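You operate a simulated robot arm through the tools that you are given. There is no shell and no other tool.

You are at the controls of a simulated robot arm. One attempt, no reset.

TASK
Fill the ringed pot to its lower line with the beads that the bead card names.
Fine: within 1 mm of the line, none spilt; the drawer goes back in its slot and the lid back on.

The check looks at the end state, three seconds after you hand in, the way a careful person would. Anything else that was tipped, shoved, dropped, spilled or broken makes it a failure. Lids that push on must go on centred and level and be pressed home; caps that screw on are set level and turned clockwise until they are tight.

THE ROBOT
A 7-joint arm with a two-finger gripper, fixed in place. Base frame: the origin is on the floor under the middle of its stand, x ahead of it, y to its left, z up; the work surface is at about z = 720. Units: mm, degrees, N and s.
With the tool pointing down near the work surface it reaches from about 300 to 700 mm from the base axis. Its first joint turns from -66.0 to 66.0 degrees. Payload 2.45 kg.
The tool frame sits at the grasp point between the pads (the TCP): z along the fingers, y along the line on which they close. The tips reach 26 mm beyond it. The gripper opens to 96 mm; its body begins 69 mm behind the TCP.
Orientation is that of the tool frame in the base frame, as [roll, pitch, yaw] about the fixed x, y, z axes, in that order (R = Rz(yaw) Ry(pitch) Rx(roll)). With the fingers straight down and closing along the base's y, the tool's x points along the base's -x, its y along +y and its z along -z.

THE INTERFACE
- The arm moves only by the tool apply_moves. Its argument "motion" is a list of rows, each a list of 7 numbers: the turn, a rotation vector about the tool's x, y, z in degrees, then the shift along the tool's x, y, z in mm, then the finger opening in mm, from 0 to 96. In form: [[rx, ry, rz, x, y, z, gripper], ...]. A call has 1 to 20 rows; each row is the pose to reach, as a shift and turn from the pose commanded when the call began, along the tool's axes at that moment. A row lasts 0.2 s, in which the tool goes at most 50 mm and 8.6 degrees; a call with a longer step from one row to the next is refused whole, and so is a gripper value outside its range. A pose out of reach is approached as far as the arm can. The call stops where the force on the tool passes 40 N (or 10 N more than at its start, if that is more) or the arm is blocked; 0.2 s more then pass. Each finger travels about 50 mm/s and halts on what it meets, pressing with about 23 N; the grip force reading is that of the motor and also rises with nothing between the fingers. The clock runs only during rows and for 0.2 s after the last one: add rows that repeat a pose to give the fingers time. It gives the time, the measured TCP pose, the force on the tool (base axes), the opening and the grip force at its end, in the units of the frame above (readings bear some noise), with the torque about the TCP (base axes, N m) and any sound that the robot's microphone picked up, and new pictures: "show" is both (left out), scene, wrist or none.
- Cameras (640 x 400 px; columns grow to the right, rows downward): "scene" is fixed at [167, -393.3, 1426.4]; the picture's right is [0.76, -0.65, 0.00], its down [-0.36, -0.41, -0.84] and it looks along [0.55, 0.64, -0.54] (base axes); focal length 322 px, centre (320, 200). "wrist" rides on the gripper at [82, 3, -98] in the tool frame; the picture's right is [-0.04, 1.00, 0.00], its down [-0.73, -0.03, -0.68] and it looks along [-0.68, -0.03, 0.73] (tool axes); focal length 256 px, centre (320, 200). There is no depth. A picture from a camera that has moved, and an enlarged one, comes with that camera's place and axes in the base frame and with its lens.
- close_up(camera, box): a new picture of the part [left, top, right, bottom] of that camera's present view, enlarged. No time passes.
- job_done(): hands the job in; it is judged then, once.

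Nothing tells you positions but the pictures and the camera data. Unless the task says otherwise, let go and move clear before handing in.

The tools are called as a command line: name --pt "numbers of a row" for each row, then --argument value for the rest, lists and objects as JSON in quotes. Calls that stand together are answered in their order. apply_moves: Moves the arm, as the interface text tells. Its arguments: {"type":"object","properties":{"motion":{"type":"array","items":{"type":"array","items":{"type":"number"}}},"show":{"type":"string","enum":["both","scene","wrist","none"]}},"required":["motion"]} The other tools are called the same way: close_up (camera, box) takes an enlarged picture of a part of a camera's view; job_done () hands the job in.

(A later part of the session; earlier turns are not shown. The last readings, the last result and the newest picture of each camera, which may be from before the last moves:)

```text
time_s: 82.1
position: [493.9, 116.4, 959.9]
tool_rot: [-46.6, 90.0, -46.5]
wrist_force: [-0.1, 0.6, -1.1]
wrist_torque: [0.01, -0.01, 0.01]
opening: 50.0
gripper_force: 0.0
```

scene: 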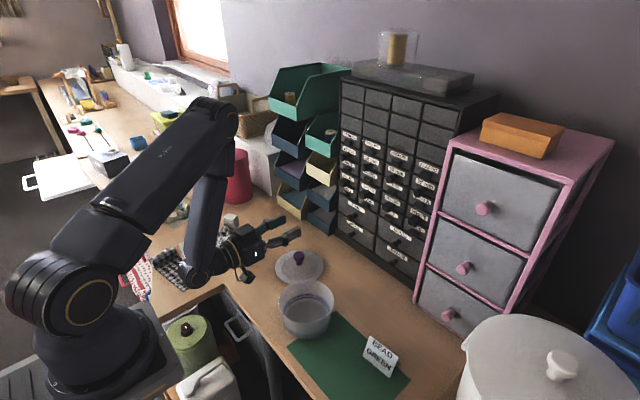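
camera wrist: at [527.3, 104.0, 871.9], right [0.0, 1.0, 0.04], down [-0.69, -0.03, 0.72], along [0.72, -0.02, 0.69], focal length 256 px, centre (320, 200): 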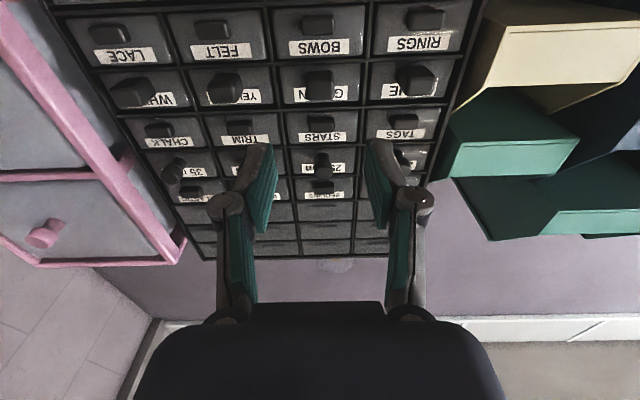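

apply_moves --pt "5 0 0 0 6 -8 50" --pt "12 0 0 0 14 -20 50" --pt "20 0 0 0 24 -32 50" --pt "28 0 0 0 34 -44 50" --pt "36 0 0 0 44 -56 50" --pt "44 0 0 0 52 -70 50" --pt "52 0 0 0 60 -82 50" --pt "60 0 0 0 68 -93 50" --pt "60 0 0 0 68 -93 50" --show "both"

```text
time_s: 84.1
position: [399.3, 185.2, 959.2]
tool_rot: [-110.6, 90.0, -170.6]
wrist_force: [0.1, 0.2, 0.3]
wrist_torque: [0.01, 0.01, 0.01]
opening: 49.8
gripper_force: 0.1
camera wrist: at [353.4, 272.4, 876.5], right [0.87, 0.5, 0.04], down [-0.36, 0.57, 0.73], along [0.34, -0.65, 0.68], focal length 256 px, centre (320, 200)
```

scene: 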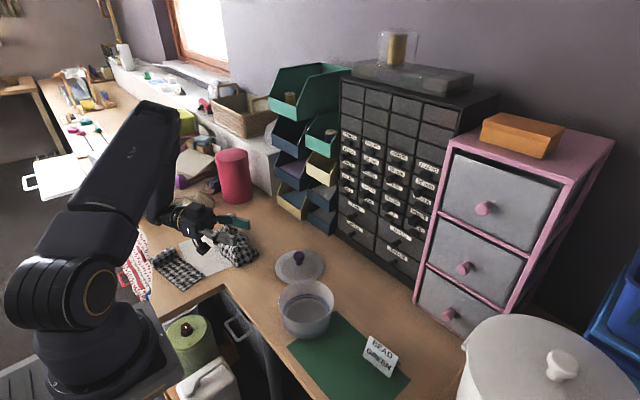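
wrist: 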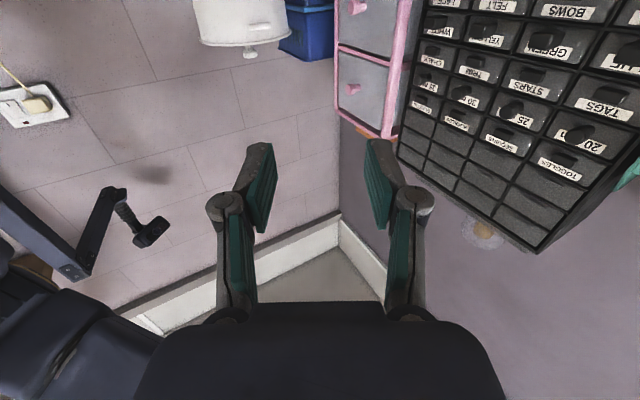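

Fully reachable, and the scene camera has a clear view of the pot. Now I'll rehearse the tilt with the empty hand along the planned lip-over-pot path.

apply_moves --pt "0 5 0 17 1.3 1.4 50" --pt "0 10 0 35 1.3 2.8 50" --pt "0 15 0 52 1.3 4.2 50" --pt "0 20 0 70 1.3 5.7 50" --pt "0 20 0 70 1.3 5.7 50" --show "scene"

apply_moves --pt "0 5 0 -14.5 0 0.9 50" --pt "0 10 0 -28.3 0 -0.4 50" --pt "0 15 0 -41 0 -1 50" --pt "0 20 0 -52.1 0 4.5 50" --pt "0 25 0 -62 0 8 50" --pt "0 30 0 -72 0 15 50" --pt "0 35 0 -80 0 22 50" --pt "0 40 0 -96.7 0 30 50" --pt "0 40 0 -96.7 0 30 50" --show "scene"

```text
time_s: 85.3
position: [402.9, 180.8, 891.1]
tool_rot: [180.0, 69.9, 120.1]
wrist_force: [-0.6, 0.6, -0.1]
wrist_torque: [-0.03, -0.02, 0.02]
opening: 50.0
gripper_force: 0.0
```

scene: 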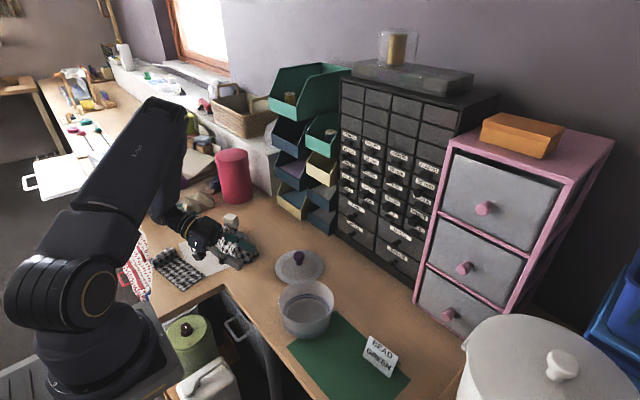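

```text
time_s: 87.3
position: [436.7, 126.4, 968.0]
tool_rot: [179.9, 29.9, 120.1]
wrist_force: [0.2, 0.6, 0.1]
wrist_torque: [0.02, 0.0, 0.03]
opening: 50.1
gripper_force: 0.0
```

scene: 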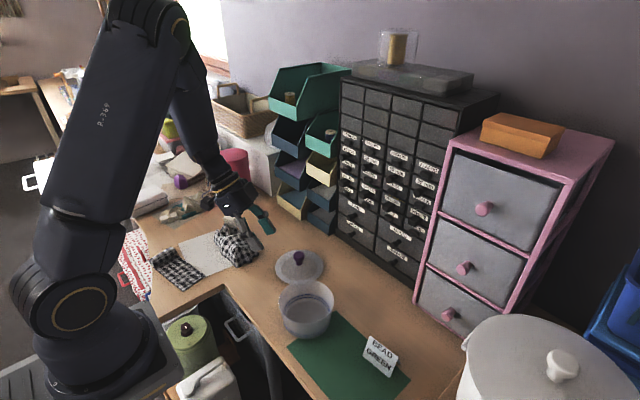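

No reach problems at 60°. I'll continue the rehearsal to 90° and beyond.

apply_moves --pt "0 6 0 -16 0 4 50" --pt "0 12 0 -32 0 9 50" --pt "0 18 0 -48 0 14 50" --pt "0 24 0 -63 0 19.5 50" --pt "0 30 0 -77.4 0 25 50" --pt "0 37 0 -94 0 40 50" --pt "0 44 0 -108 0 54 50" --pt "0 50 0 -119.8 0 67 50" --pt "0 50 0 -119.8 0 67 50" --show "scene"

```text
time_s: 89.3
position: [503.2, 8.5, 969.5]
tool_rot: [180.0, -20.1, 120.1]
wrist_force: [0.2, 0.2, -0.2]
wrist_torque: [0.02, -0.02, -0.01]
opening: 50.0
gripper_force: 0.0
```

scene: 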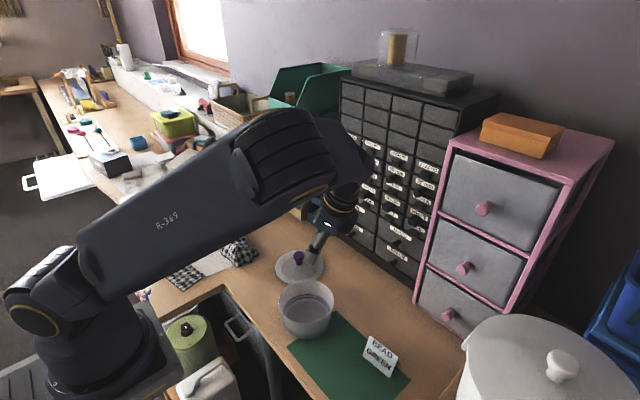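

The whole tilt range to 110° is reachable. I'll reverse the path back to level, and go regrasp the drawer.

apply_moves --pt "0 -7 0 20 0 10 50" --pt "0 -14 0 40 0 16 50" --pt "0 -20 0 60 0 19 50" --pt "0 -27 0 85 0 19 50" --pt "0 -34 0 105 0 15 50" --pt "0 -42 0 122 0 6 50" --pt "0 -50 0 136 0 -4 50" --pt "0 -50 0 136 0 -4 50" --show "scene"

```text
time_s: 91.1
position: [443.0, 116.3, 1019.2]
tool_rot: [-180.0, 30.1, 120.1]
wrist_force: [0.5, 0.9, -0.8]
wrist_torque: [0.06, 0.0, 0.02]
opening: 49.9
gripper_force: 0.1
```

scene: 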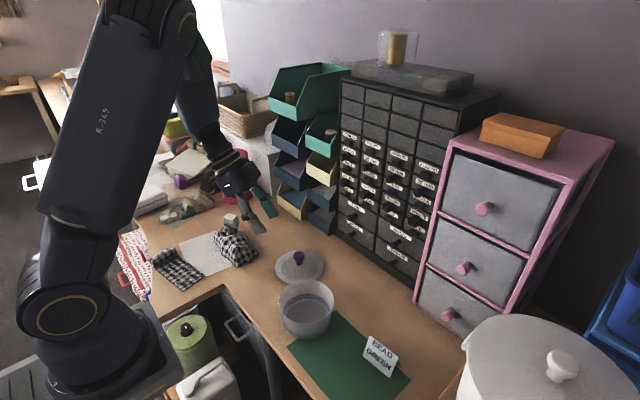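

apply_moves --pt "0 -8 0 14 0 1 50" --pt "0 -16 0 28 0 3 50" --pt "0 -24 0 42 0 5 50" --pt "0 -32 0 56 0 6 50" --pt "0 -40 0 70 0 8 50" --pt "0 -48 0 84 0 9 50" --pt "0 -56 0 94 0 10 50" --pt "0 -60 0 100 0 10.4 50" --pt "0 -60 0 100 0 10.4 50" --show "none"

apply_moves --pt "-6 0 0 0 5 12 50" --pt "-14 0 0 0 11 25 50" --pt "-22 0 0 0 15 38 50" --pt "-30 0 0 0 18 52 50" --pt "-38 0 0 0 18 66 50" --pt "-46 0 0 0 18 80 50" --pt "-54 0 0 0 18 95 50" --pt "-60 0 0 0 18 108 50" --pt "-60 0 0 0 18 108 50" --show "scene"

```text
time_s: 93.1
position: [401.9, 188.7, 962.0]
tool_rot: [13.3, 89.9, -46.6]
wrist_force: [-0.2, -0.1, 0.0]
wrist_torque: [-0.01, 0.03, -0.02]
opening: 50.1
gripper_force: 0.1
```

```text
time_s: 95.1
position: [468.7, 104.6, 960.0]
tool_rot: [131.7, 90.0, 131.8]
wrist_force: [0.1, -0.1, 0.3]
wrist_torque: [-0.01, -0.02, 0.01]
opening: 49.9
gripper_force: 0.0
```

scene: 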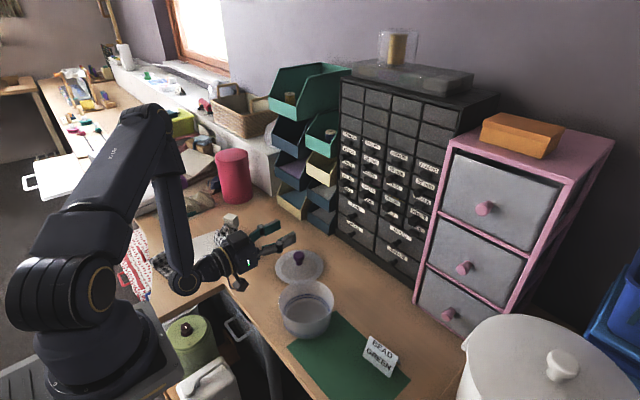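

I'll approach the GREEN handle again, straight on.

apply_moves --pt "0 0 0 1 -1 30 50" --pt "0 0 0 2 -2 65 50" --pt "0 0 0 3 -3 100 50" --pt "0 0 0 4 -4 135 50" --pt "0 0 0 4 -4 170 50" --pt "0 0 0 4 -4 200 50" --pt "0 0 0 4 -4 220 50" --pt "0 0 0 4 -4 230 50" --pt "0 0 0 4 -4 230 50" --show "none"

apply_moves --pt "0 0 0 0 0 0 50" --show "both"

close_up --camera "wrist" --box '[220, 80, 420, 220]'

close_up --camera "scene" --box '[330, 170, 430, 240]'

```text
time_s: 97.1
position: [701.0, 99.2, 959.0]
tool_rot: [19.7, 90.0, 19.8]
wrist_force: [-0.9, 0.9, 0.7]
wrist_torque: [0.03, 0.01, -0.01]
opening: 50.0
gripper_force: 0.0
```

```text
time_s: 97.5
position: [701.9, 99.7, 958.3]
tool_rot: [-19.5, 90.0, -19.5]
wrist_force: [0.5, -0.1, 0.1]
wrist_torque: [0.01, -0.04, -0.01]
opening: 50.0
gripper_force: 0.1
camera wrist: at [602.4, 103.2, 876.1], right [0.0, 1.0, 0.04], down [-0.68, -0.03, 0.73], along [0.73, -0.03, 0.68], focal length 256 px, centre (320, 200)
```

scene: 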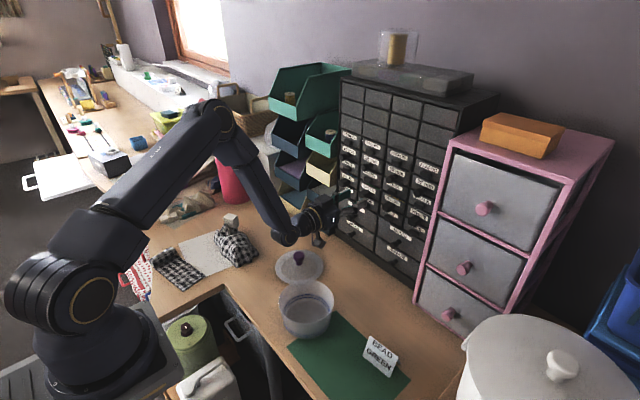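
wrist: 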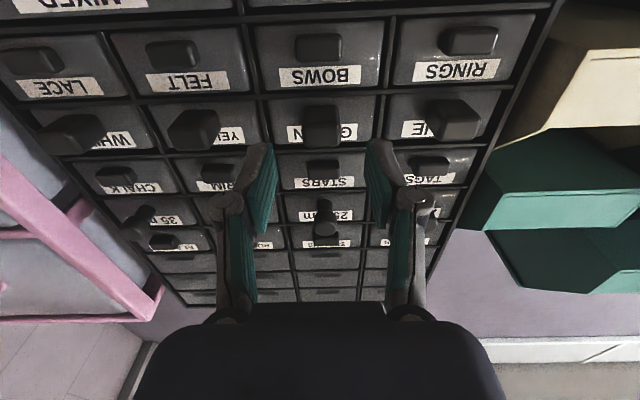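

```text
2.86 times, centred on (320, 150) of wrist
camera zoom: at [602.4, 103.2, 876.1], right [0.0, 1.0, 0.04], down [-0.68, -0.03, 0.73], along [0.73, -0.03, 0.68], focal length 731 px, centre (320, 343)
```

zoom: 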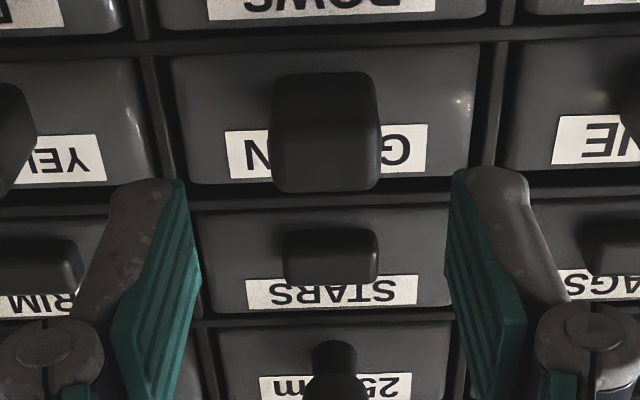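

```text
5.71 times, centred on (380, 205) of scene
camera zoom: at [167.0, -393.3, 1426.4], right [0.76, -0.65, 0.0], down [-0.36, -0.41, -0.84], along [0.55, 0.64, -0.54], focal length 1837 px, centre (-23, 171)
```

zoom: 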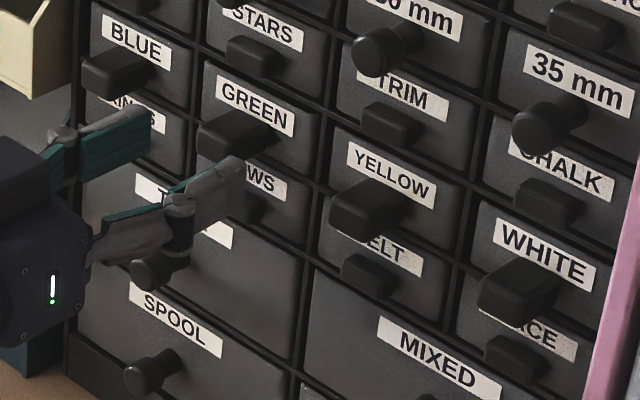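

The handle is 1 mm to the +Y side and I'm about 1 mm high. I'll correct and advance around the handle, close to the face.

apply_moves --pt "0 0 0 1 0.9 10 50" --pt "0 0 0 1 0.9 20 50" --pt "0 0 0 1 0.9 30 50" --pt "0 0 0 1 0.9 38 50" --pt "0 0 0 1 0.9 41 50" --pt "0 0 0 1 0.9 41 50" --show "none"

apply_moves --pt "0 0 0 0 0 0 50" --show "wrist"

close_up --camera "wrist" --box '[220, 80, 420, 220]'

close_up --camera "scene" --box '[345, 180, 405, 225]'

```text
time_s: 98.9
position: [740.6, 100.9, 954.9]
tool_rot: [178.7, 90.0, 178.8]
wrist_force: [-0.5, 0.3, -0.4]
wrist_torque: [-0.03, 0.01, -0.02]
opening: 49.9
gripper_force: 0.1
```

```text
time_s: 99.3
position: [741.9, 101.3, 955.4]
tool_rot: [-15.8, 89.8, -15.6]
wrist_force: [1.0, -0.1, -0.7]
wrist_torque: [0.01, -0.03, 0.01]
opening: 50.0
gripper_force: 0.0
camera wrist: at [642.4, 104.4, 872.8], right [0.0, 1.0, 0.04], down [-0.68, -0.03, 0.73], along [0.73, -0.03, 0.68], focal length 256 px, centre (320, 200)
```

wrist: 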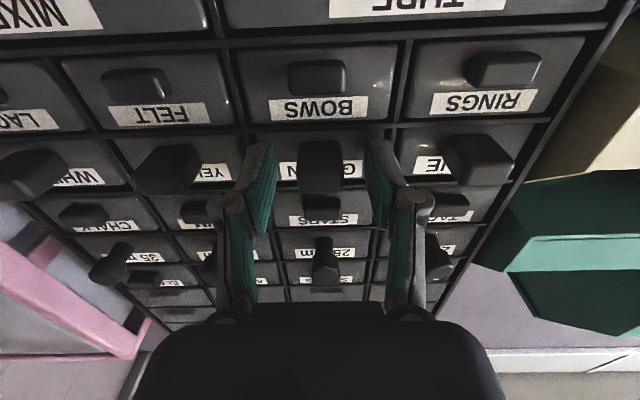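

```text
2.86 times, centred on (320, 150) of wrist
camera zoom: at [642.4, 104.4, 872.8], right [0.0, 1.0, 0.04], down [-0.68, -0.03, 0.73], along [0.73, -0.03, 0.68], focal length 731 px, centre (320, 343)
```

zoom: 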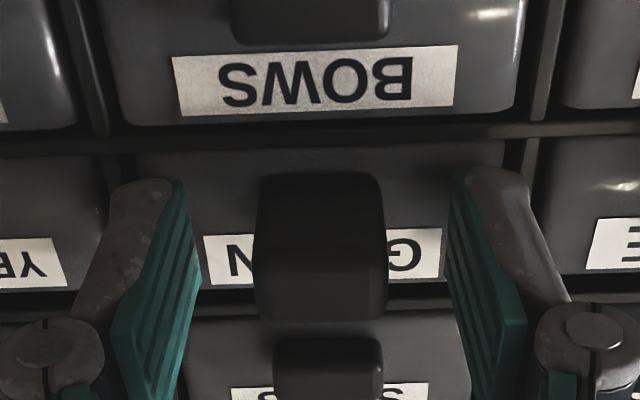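

```text
8.89 times, centred on (375, 202) of scene
camera zoom: at [167.0, -393.3, 1426.4], right [0.76, -0.65, 0.0], down [-0.36, -0.41, -0.84], along [0.55, 0.64, -0.54], focal length 2858 px, centre (-169, 178)
```

zoom: 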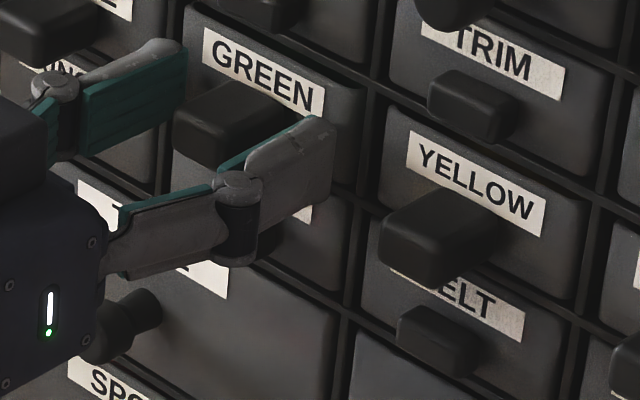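

apply_moves --pt "0 0 0 -1.5 0 1.5 50" --pt "0 0 0 -1.5 0 2.5 50" --pt "0 0 0 -1.5 0 2.5 35" --pt "0 0 0 -1.5 0 2.5 20" --pt "0 0 0 -1.5 0 2.5 10" --pt "0 0 0 -1.5 0 2.5 10" --pt "0 0 0 -1.5 0 2.5 10" --show "wrist"

close_up --camera "scene" --box '[345, 180, 405, 225]'

```text
time_s: 100.9
position: [744.0, 99.8, 958.1]
tool_rot: [-43.4, 90.0, -43.4]
wrist_force: [0.5, 0.2, 0.3]
wrist_torque: [-0.02, 0.0, 0.03]
opening: 23.1
gripper_force: 22.6
camera wrist: at [645.3, 104.1, 874.7], right [0.0, 1.0, 0.04], down [-0.68, -0.03, 0.73], along [0.73, -0.03, 0.68], focal length 256 px, centre (320, 200)
```

wrist: 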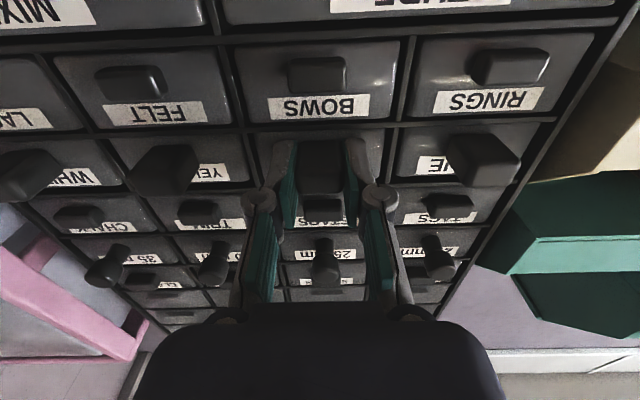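

```text
8.89 times, centred on (375, 202) of scene
camera zoom: at [167.0, -393.3, 1426.4], right [0.76, -0.65, 0.0], down [-0.36, -0.41, -0.84], along [0.55, 0.64, -0.54], focal length 2858 px, centre (-169, 178)
```

zoom: 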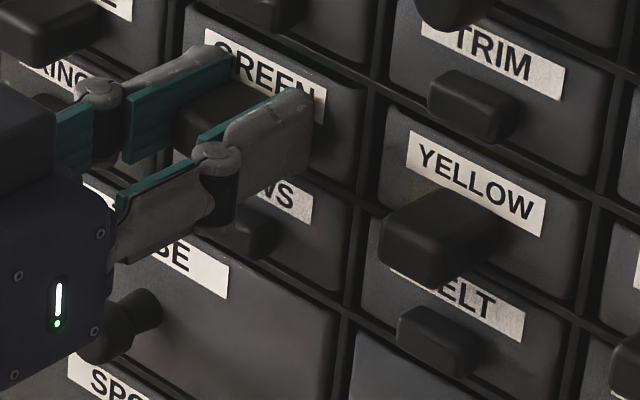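

Gripped again at 23 mm with the hand level. I'll pull it straight out.

apply_moves --pt "0 0 0 0 0 -3 10" --pt "0 0 0 0 0 -8 10" --pt "0 0 0 0 0 -16 10" --pt "0 0 0 0 0 -25 10" --pt "0 0 0 0 0 -34 10" --pt "0 0 0 0 0 -43 10" --pt "0 0 0 0 0 -52 10" --pt "0 0 0 0 0 -61 10" --pt "0 0 0 0 0 -70 10" --pt "0 0 0 0 0 -79 10" --pt "0 0 0 0 0 -88 10" --pt "0 0 0 0 0 -97 10" --pt "0 0 0 0 0 -106 10" --pt "0 0 0 0 0 -114 10" --pt "0 0 0 0 0 -120 10" --pt "0 0 0 0 0 -120 10" --show "wrist"

close_up --camera "scene" --box '[300, 160, 420, 240]'

```text
time_s: 104.3
position: [623.3, 101.8, 957.8]
tool_rot: [-21.0, 90.0, -20.9]
wrist_force: [-0.3, -0.2, -1.8]
wrist_torque: [-0.01, 0.15, 0.04]
opening: 23.0
gripper_force: 23.3
camera wrist: at [525.1, 104.7, 875.7], right [0.0, 1.0, 0.04], down [-0.68, -0.03, 0.73], along [0.73, -0.03, 0.68], focal length 256 px, centre (320, 200)
```

wrist: 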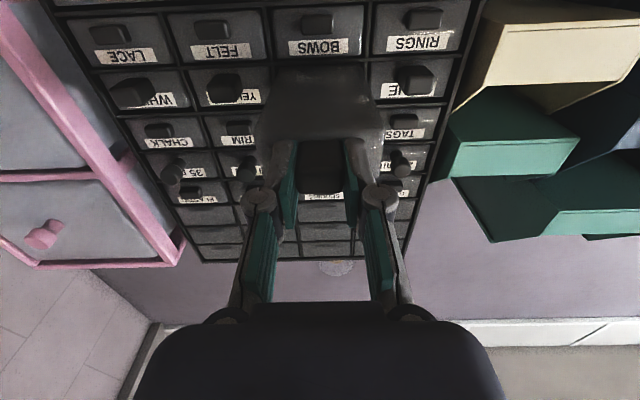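

```text
5.00 times, centred on (360, 200) of scene
camera zoom: at [167.0, -393.3, 1426.4], right [0.76, -0.65, 0.0], down [-0.36, -0.41, -0.84], along [0.55, 0.64, -0.54], focal length 1608 px, centre (120, 200)
```

zoom: 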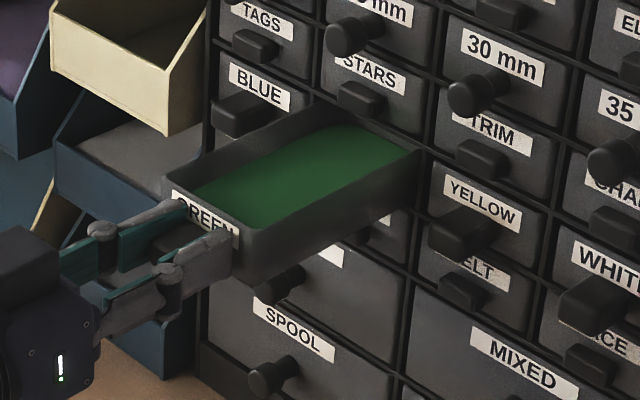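

apply_moves --pt "0 0 0 0 0 -5 10" --pt "0 0 0 0 0 -10 10" --pt "0 0 0 0 0 -15 10" --pt "0 0 0 0 0 -20 10" --pt "0 0 0 0 0 -26 10" --pt "0 0 0 0 0 -32 10" --pt "0 0 0 0 0 -38 10" --pt "0 0 0 0 0 -38 10" --show "wrist"

close_up --camera "scene" --box '[300, 160, 420, 240]'

close_up --camera "wrist" --box '[220, 40, 420, 180]'

```text
time_s: 106.1
position: [585.3, 100.2, 958.5]
tool_rot: [154.0, 89.9, 154.2]
wrist_force: [-0.3, -0.2, -1.7]
wrist_torque: [0.01, 0.11, -0.02]
opening: 23.0
gripper_force: 23.6
camera wrist: at [487.3, 103.7, 875.2], right [0.0, 1.0, 0.04], down [-0.68, -0.03, 0.73], along [0.73, -0.03, 0.68], focal length 256 px, centre (320, 200)
```

wrist: 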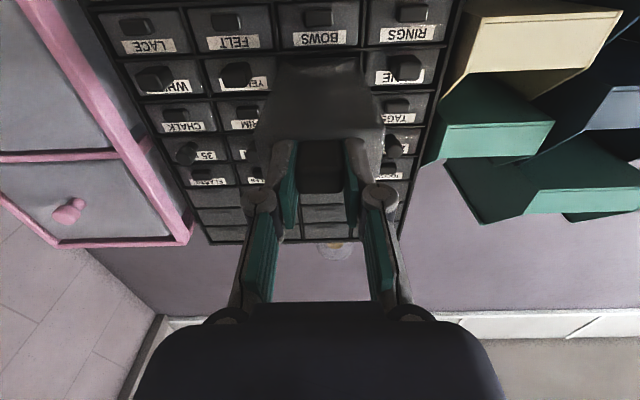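

```text
5.00 times, centred on (360, 200) of scene
camera zoom: at [167.0, -393.3, 1426.4], right [0.76, -0.65, 0.0], down [-0.36, -0.41, -0.84], along [0.55, 0.64, -0.54], focal length 1608 px, centre (120, 200)
```

zoom: 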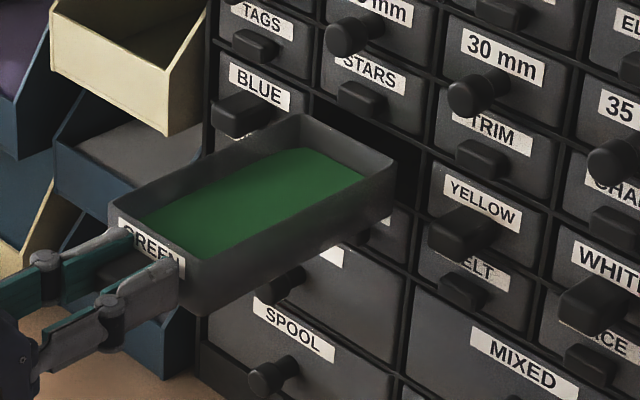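

```text
2.86 times, centred on (320, 110) of wrist
camera zoom: at [487.3, 103.7, 875.2], right [0.0, 1.0, 0.04], down [-0.68, -0.03, 0.73], along [0.73, -0.03, 0.68], focal length 731 px, centre (320, 457)
```

zoom: 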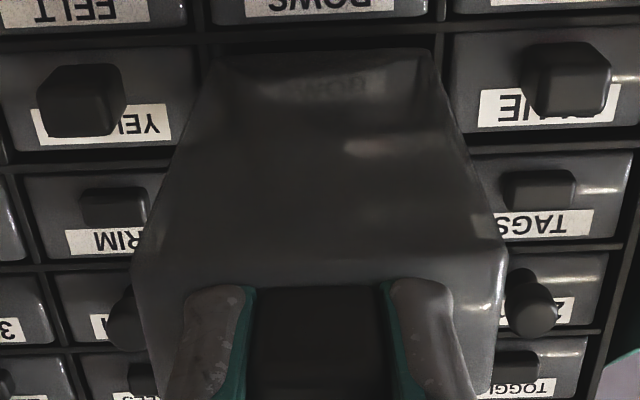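

The drawer is out and well held. I'll retreat and swing to the pouring side, slowly and level, along the rehearsed path.

apply_moves --pt "0 0 0 0 0 -6 10" --pt "0 0 0 0 1 -14 10" --pt "0 0 0 0 3 -24 10" --pt "0 0 0 -1 5 -35 10" --pt "0 0 0 -2 7 -46 10" --pt "0 0 0 -3 9 -57 10" --pt "0 0 0 -4 12 -68 10" --pt "0 0 0 -5 14 -78 10" --pt "0 0 0 -6 16 -86 10" --pt "0 0 0 -6 16 -91 10" --pt "0 0 0 -6 16 -91 10" --show "scene"

apply_moves --pt "2 0 0 0 2 -3 10" --pt "6 0 0 0 6 -9 10" --pt "11 0 0 0 12 -17 10" --pt "16 0 0 0 18 -25 10" --pt "21 0 0 0 24 -33 10" --pt "26 0 0 0 30 -41 10" --pt "31 0 0 0 36 -49 10" --pt "36 0 0 0 42 -57 10" --pt "41 0 0 0 48 -65 10" --pt "46 0 0 0 54 -73 10" --pt "51 0 0 0 60 -81 10" --pt "56 0 0 0 65 -88 10" --pt "60 0 0 0 68 -93 10" --pt "60 0 0 0 68 -93 10" --show "scene"

```text
time_s: 108.5
position: [495.6, 116.5, 963.1]
tool_rot: [38.5, 89.9, 38.6]
wrist_force: [-0.2, 0.2, -1.0]
wrist_torque: [0.03, 0.14, -0.01]
opening: 23.2
gripper_force: 23.7
```

scene: 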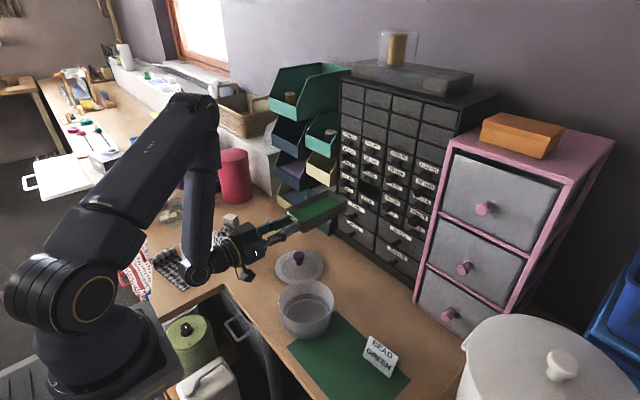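

```text
time_s: 111.5
position: [402.0, 185.9, 964.5]
tool_rot: [-103.7, 90.0, -163.7]
wrist_force: [-0.1, 0.6, -1.8]
wrist_torque: [0.14, 0.06, 0.0]
opening: 23.0
gripper_force: 23.2
```

scene: 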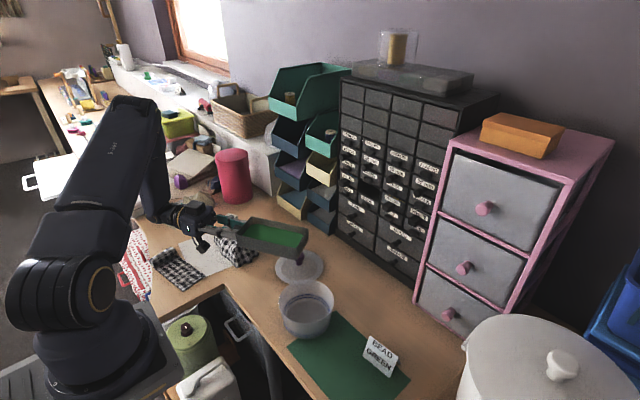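

The drawer is over on the pouring side, level, with a clear view. A close look at the drawer and pot before tilting:

close_up --camera "scene" --box '[220, 200, 350, 345]'

close_up --camera "scene" --box '[275, 270, 340, 340]'

```text
2.76 times, centred on (285, 272) of scene
camera zoom: at [167.0, -393.3, 1426.4], right [0.76, -0.65, 0.0], down [-0.36, -0.41, -0.84], along [0.55, 0.64, -0.54], focal length 887 px, centre (417, 0)
```

zoom: 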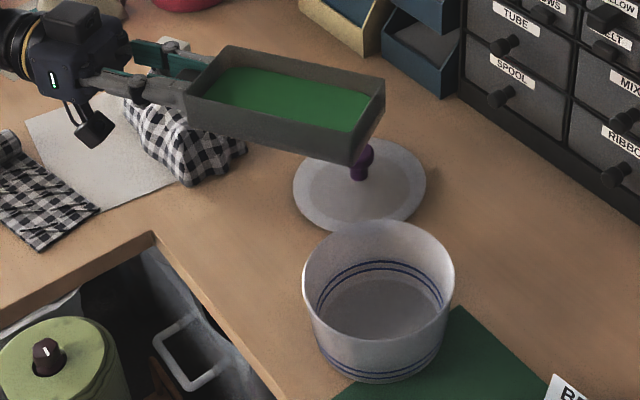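

```text
5.71 times, centred on (308, 305) of scene
camera zoom: at [167.0, -393.3, 1426.4], right [0.76, -0.65, 0.0], down [-0.36, -0.41, -0.84], along [0.55, 0.64, -0.54], focal length 1837 px, centre (391, -400)
```

zoom: 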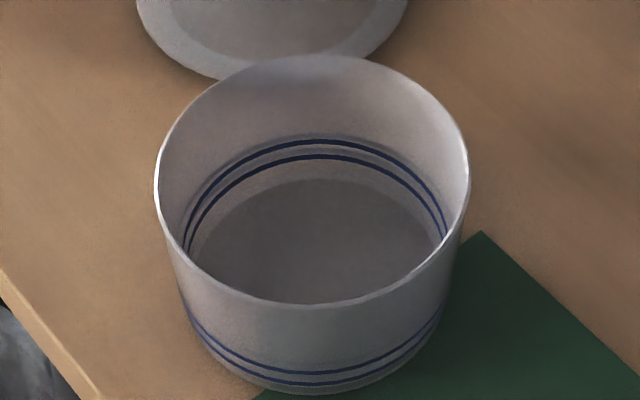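

Pot interior: the lower line is about 13 mm above the floor. I'll tilt to 20° and bring the lip down over the pot (below the flow angle).

apply_moves --pt "0 3 0 11 -0.3 1 10" --pt "0 6 0 22 -0.6 2 10" --pt "0 9 0 34 -0.9 3 10" --pt "0 12 0 46 -1.2 4 10" --pt "0 15 0 57 -1.4 4.5 10" --pt "0 18 0 68 -1.4 5 10" --pt "0 20 0 75 -1.4 5 10" --pt "0 20 0 75 -1.4 5 10" --show "scene"

close_up --camera "scene" --box '[230, 210, 350, 340]'

```text
time_s: 113.3
position: [401.2, 180.3, 888.4]
tool_rot: [-180.0, 69.9, 120.1]
wrist_force: [0.0, 0.0, -1.2]
wrist_torque: [0.11, 0.07, 0.01]
opening: 23.1
gripper_force: 23.3
```

scene: 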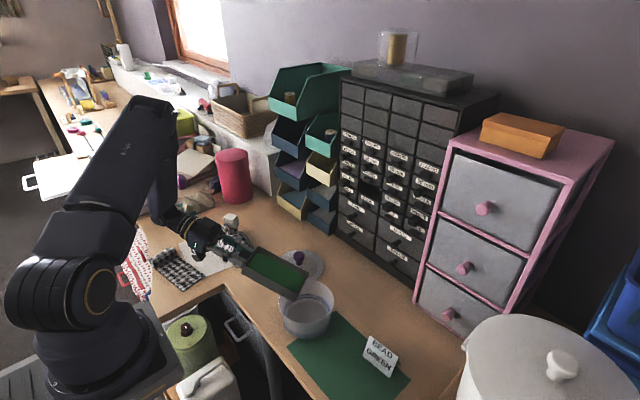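

```text
3.08 times, centred on (290, 275) of scene
camera zoom: at [167.0, -393.3, 1426.4], right [0.76, -0.65, 0.0], down [-0.36, -0.41, -0.84], along [0.55, 0.64, -0.54], focal length 989 px, centre (412, -31)
```

zoom: 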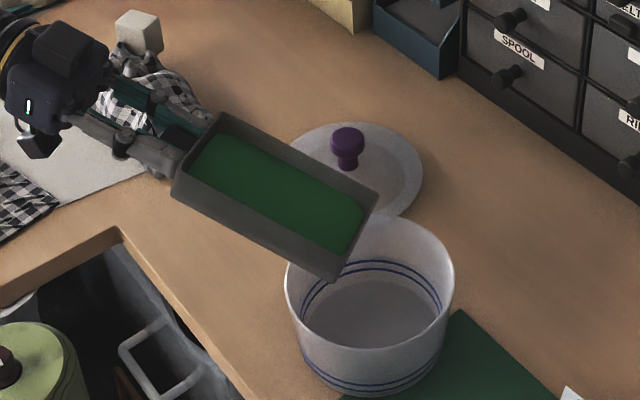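

The lip sits right over the pot as planned. I'll continue tilting to 30° and watch.

apply_moves --pt "0 2.5 0 -5.3 0 0 10" --pt "0 5 0 -10.6 0 0.1 10" --pt "0 7.5 0 -17.2 0 0.3 10" --pt "0 10 0 -23.8 0 0.6 10" --pt "0 10 0 -23.8 0 0.6 10" --show "none"

close_up --camera "scene" --box '[230, 210, 350, 340]'

```text
time_s: 114.5
position: [405.6, 172.8, 912.8]
tool_rot: [-180.0, 60.0, 120.1]
wrist_force: [0.0, 0.2, -1.6]
wrist_torque: [0.12, 0.1, 0.01]
opening: 22.9
gripper_force: 22.9
```

```text
3.08 times, centred on (290, 275) of scene
camera zoom: at [167.0, -393.3, 1426.4], right [0.76, -0.65, 0.0], down [-0.36, -0.41, -0.84], along [0.55, 0.64, -0.54], focal length 989 px, centre (412, -31)
```

zoom: 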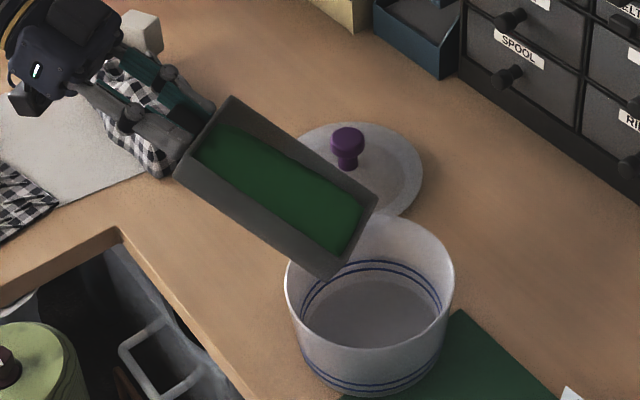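

apply_moves --pt "0 2 0 -5 0 0 10" --pt "0 4 0 -10 0 0 10" --pt "0 6 0 -15 0 0 10" --pt "0 6 0 -15 0 0 10" --show "none"

close_up --camera "scene" --box '[230, 210, 350, 340]'

```text
time_s: 115.5
position: [411.7, 166.4, 926.1]
tool_rot: [-180.0, 54.1, 120.1]
wrist_force: [0.7, 0.3, -2.4]
wrist_torque: [0.1, 0.09, 0.0]
opening: 22.9
gripper_force: 23.3
```

```text
3.08 times, centred on (290, 275) of scene
camera zoom: at [167.0, -393.3, 1426.4], right [0.76, -0.65, 0.0], down [-0.36, -0.41, -0.84], along [0.55, 0.64, -0.54], focal length 989 px, centre (412, -31)
```

zoom: 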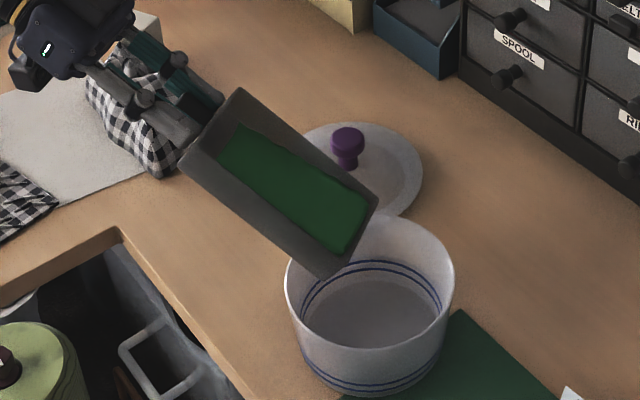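

apply_moves --pt "0 1 0 -2.5 0 0 10" --pt "0 2 0 -5 0 0 10" --pt "0 3 0 -7.5 0 0 10" --pt "0 4 0 -10 0 0.1 10" --pt "0 4 0 -10 0 0.1 10" --show "none"

close_up --camera "scene" --box '[230, 210, 350, 340]'

```text
time_s: 116.7
position: [414.3, 161.0, 932.6]
tool_rot: [-180.0, 50.0, 120.0]
wrist_force: [-0.2, 0.2, -1.6]
wrist_torque: [0.09, 0.04, 0.07]
opening: 23.0
gripper_force: 23.4
```

```text
3.08 times, centred on (290, 275) of scene
camera zoom: at [167.0, -393.3, 1426.4], right [0.76, -0.65, 0.0], down [-0.36, -0.41, -0.84], along [0.55, 0.64, -0.54], focal length 989 px, centre (412, -31)
```

zoom: 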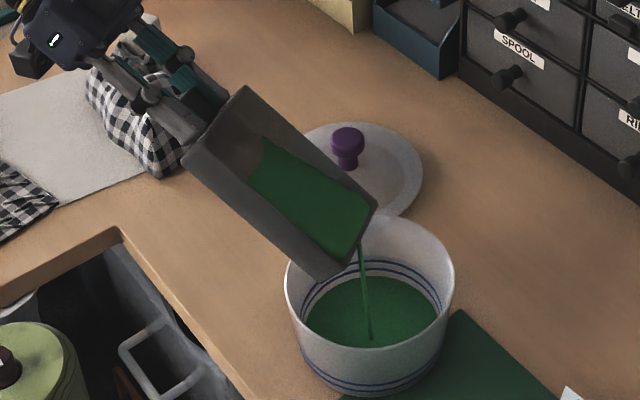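

Beads are flowing in a thin stream into the pot centre. Let me check the level closely.

close_up --camera "scene" --box '[275, 270, 340, 340]'

```text
5.71 times, centred on (308, 305) of scene
camera zoom: at [167.0, -393.3, 1426.4], right [0.76, -0.65, 0.0], down [-0.36, -0.41, -0.84], along [0.55, 0.64, -0.54], focal length 1837 px, centre (391, -400)
```

zoom: 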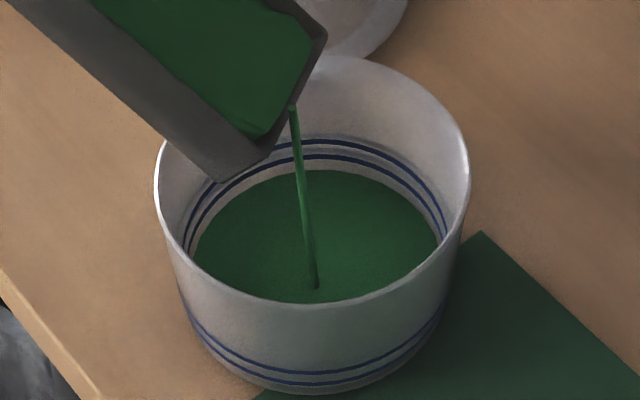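

It's pouring well: the level is already ~40% of the way to the lower line. I'll tilt back 6° to stop the stream and measure.

apply_moves --pt "0 -6 0 14 0 0 10" --show "none"

close_up --camera "scene" --box '[275, 270, 340, 340]'

close_up --camera "scene" --box '[290, 285, 325, 310]'

```text
time_s: 117.1
position: [408.9, 168.7, 920.6]
tool_rot: [180.0, 56.0, 119.9]
wrist_force: [-0.2, -0.6, -1.0]
wrist_torque: [0.12, 0.05, 0.01]
opening: 23.0
gripper_force: 23.3
```

```text
5.71 times, centred on (308, 305) of scene
camera zoom: at [167.0, -393.3, 1426.4], right [0.76, -0.65, 0.0], down [-0.36, -0.41, -0.84], along [0.55, 0.64, -0.54], focal length 1837 px, centre (391, -400)
```

zoom: 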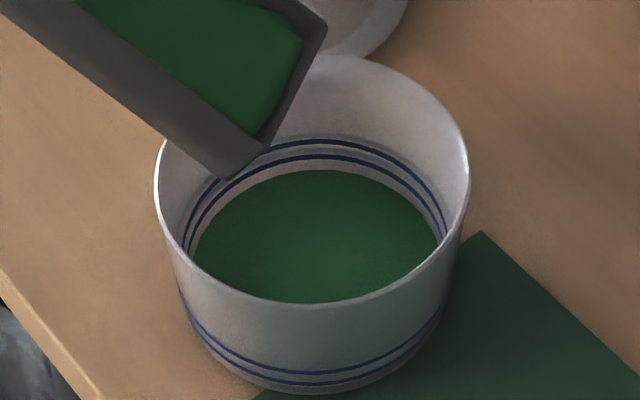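

```text
16.00 times, centred on (308, 298) of scene
camera zoom: at [167.0, -393.3, 1426.4], right [0.76, -0.65, 0.0], down [-0.36, -0.41, -0.84], along [0.55, 0.64, -0.54], focal length 5145 px, centre (520, -1360)
```

zoom: 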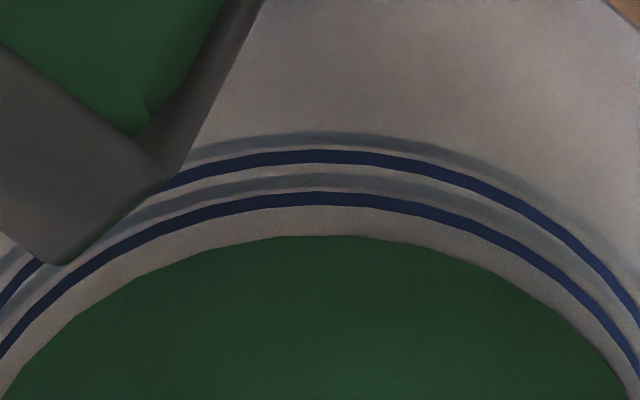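

Flow stopped cleanly; the level is about a third of the way (≈7.6 mm below the lower line). I'll tilt to 42° for a short burst and look again.

apply_moves --pt "0 4 0 -10 0 0 10" --pt "0 7 0 -18 0 0.2 10" --pt "0 8 0 -20.6 0 0.3 10" --show "none"

close_up --camera "scene" --box '[230, 210, 350, 340]'

close_up --camera "scene" --box '[290, 285, 325, 310]'

```text
time_s: 117.9
position: [414.2, 157.9, 939.1]
tool_rot: [-180.0, 48.0, 120.1]
wrist_force: [0.1, 0.2, -1.3]
wrist_torque: [0.08, 0.06, 0.0]
opening: 23.1
gripper_force: 22.2
```

```text
3.08 times, centred on (290, 275) of scene
camera zoom: at [167.0, -393.3, 1426.4], right [0.76, -0.65, 0.0], down [-0.36, -0.41, -0.84], along [0.55, 0.64, -0.54], focal length 989 px, centre (412, -31)
```

zoom: 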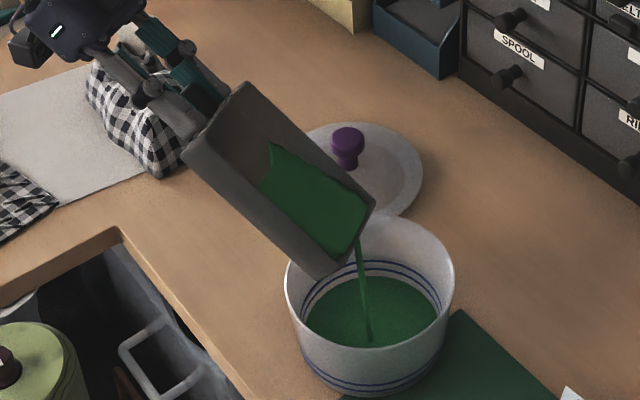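

```text
16.00 times, centred on (308, 298) of scene
camera zoom: at [167.0, -393.3, 1426.4], right [0.76, -0.65, 0.0], down [-0.36, -0.41, -0.84], along [0.55, 0.64, -0.54], focal length 5145 px, centre (520, -1360)
```

zoom: 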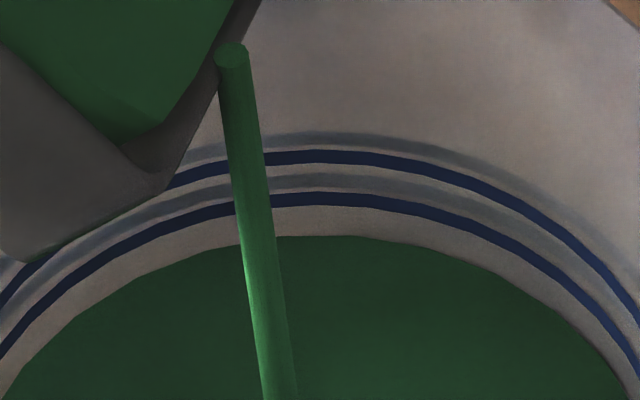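

apply_moves --pt "0 0 0 0 0 0 10" --show "none"

close_up --camera "scene" --box '[290, 285, 325, 310]'

```text
time_s: 118.3
position: [415.1, 158.1, 938.8]
tool_rot: [180.0, 48.0, 120.1]
wrist_force: [-0.1, 0.2, -1.0]
wrist_torque: [0.08, 0.05, -0.02]
opening: 23.2
gripper_force: 22.6
```

```text
16.00 times, centred on (308, 298) of scene
camera zoom: at [167.0, -393.3, 1426.4], right [0.76, -0.65, 0.0], down [-0.36, -0.41, -0.84], along [0.55, 0.64, -0.54], focal length 5145 px, centre (520, -1360)
```

zoom: 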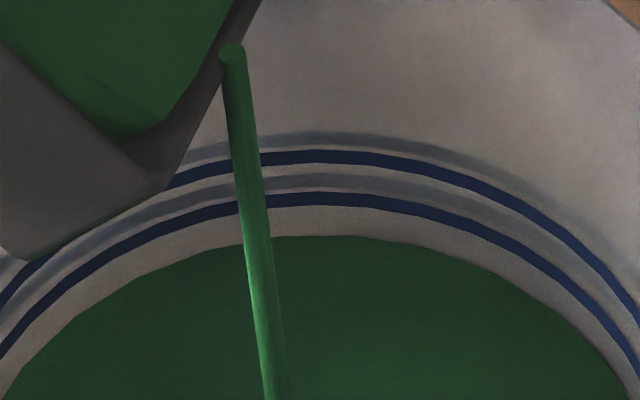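

The level hasn't visibly changed yet; the stream is thin and tapering toward equilibrium at this tilt. I'll go a little steeper, to 46°.

apply_moves --pt "0 2 0 -5 0 0.2 10" --pt "0 4 0 -9.9 0 0.5 10" --pt "0 4 0 -9.9 0 0.5 10" --show "none"

close_up --camera "scene" --box '[290, 285, 325, 310]'

close_up --camera "scene" --box '[230, 210, 350, 340]'

```text
time_s: 119.1
position: [417.3, 153.6, 945.8]
tool_rot: [180.0, 43.9, 120.1]
wrist_force: [0.1, -0.5, -0.9]
wrist_torque: [0.07, 0.06, -0.01]
opening: 23.1
gripper_force: 23.4
```

```text
16.00 times, centred on (308, 298) of scene
camera zoom: at [167.0, -393.3, 1426.4], right [0.76, -0.65, 0.0], down [-0.36, -0.41, -0.84], along [0.55, 0.64, -0.54], focal length 5145 px, centre (520, -1360)
```

zoom: 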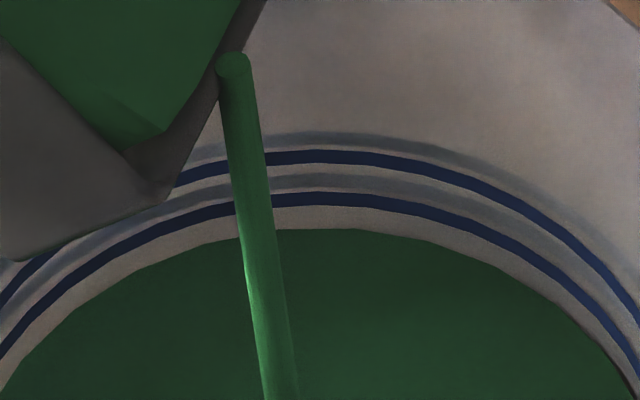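

```text
3.08 times, centred on (290, 275) of scene
camera zoom: at [167.0, -393.3, 1426.4], right [0.76, -0.65, 0.0], down [-0.36, -0.41, -0.84], along [0.55, 0.64, -0.54], focal length 989 px, centre (412, -31)
```

zoom: 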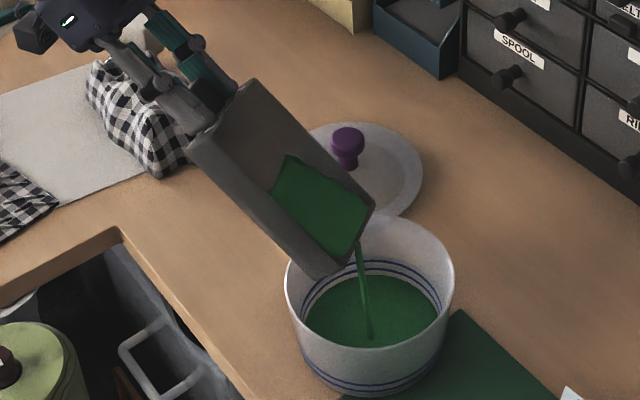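

The level is rising (now about 6 mm below the line). I'll continue to 50°.

apply_moves --pt "0 2 0 -5 0 0.9 10" --pt "0 4 0 -10 0 1.2 10" --pt "0 4 0 -10 0 1.2 10" --show "none"

close_up --camera "scene" --box '[290, 285, 325, 310]'

close_up --camera "scene" --box '[230, 210, 350, 340]'

```text
time_s: 119.9
position: [423.5, 145.3, 952.3]
tool_rot: [-180.0, 40.0, 120.1]
wrist_force: [-0.5, -0.5, -1.6]
wrist_torque: [0.1, 0.01, -0.02]
opening: 23.0
gripper_force: 22.9
```

```text
16.00 times, centred on (308, 298) of scene
camera zoom: at [167.0, -393.3, 1426.4], right [0.76, -0.65, 0.0], down [-0.36, -0.41, -0.84], along [0.55, 0.64, -0.54], focal length 5145 px, centre (520, -1360)
```

zoom: 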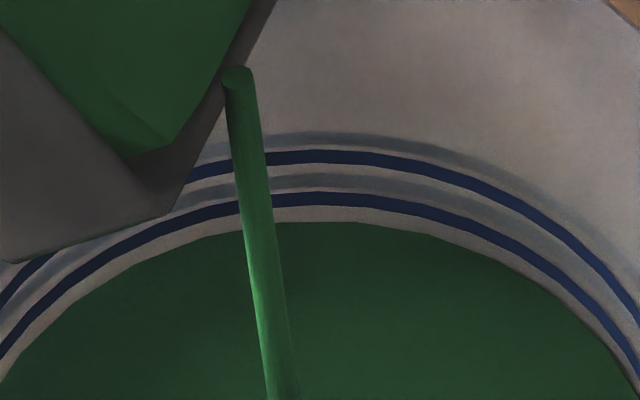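

```text
3.08 times, centred on (290, 275) of scene
camera zoom: at [167.0, -393.3, 1426.4], right [0.76, -0.65, 0.0], down [-0.36, -0.41, -0.84], along [0.55, 0.64, -0.54], focal length 989 px, centre (412, -31)
```

zoom: 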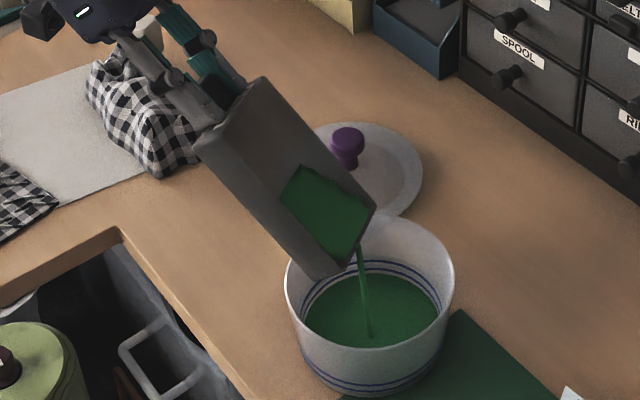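

Level now ~4.5 mm below the line. Continuing to 54°.

apply_moves --pt "0 2 0 -5 0 0.2 10" --pt "0 4 0 -10.1 0 0.5 10" --pt "0 4 0 -10.1 0 0.5 10" --show "none"

close_up --camera "scene" --box '[290, 285, 325, 310]'

close_up --camera "scene" --box '[230, 210, 350, 340]'

```text
time_s: 120.7
position: [427.6, 138.7, 958.2]
tool_rot: [180.0, 36.0, 120.2]
wrist_force: [0.1, 0.2, -0.8]
wrist_torque: [0.01, 0.03, -0.01]
opening: 23.4
gripper_force: 23.2
```

```text
16.00 times, centred on (308, 298) of scene
camera zoom: at [167.0, -393.3, 1426.4], right [0.76, -0.65, 0.0], down [-0.36, -0.41, -0.84], along [0.55, 0.64, -0.54], focal length 5145 px, centre (520, -1360)
```

zoom: 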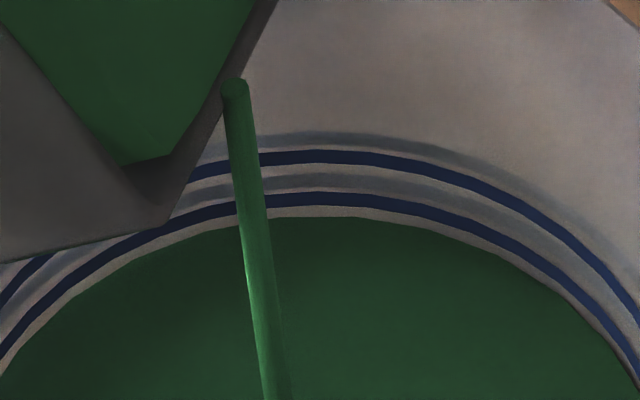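

```text
3.08 times, centred on (290, 275) of scene
camera zoom: at [167.0, -393.3, 1426.4], right [0.76, -0.65, 0.0], down [-0.36, -0.41, -0.84], along [0.55, 0.64, -0.54], focal length 989 px, centre (412, -31)
```

zoom: 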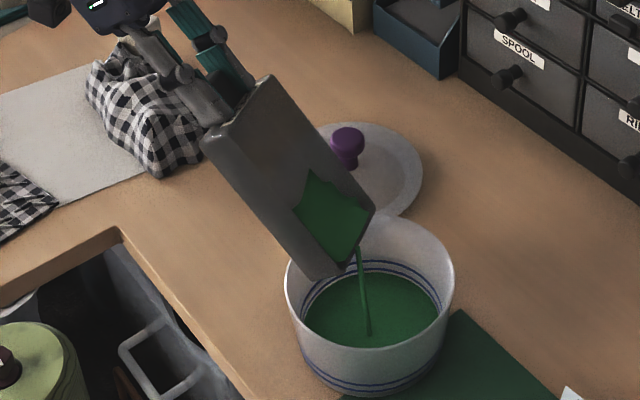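

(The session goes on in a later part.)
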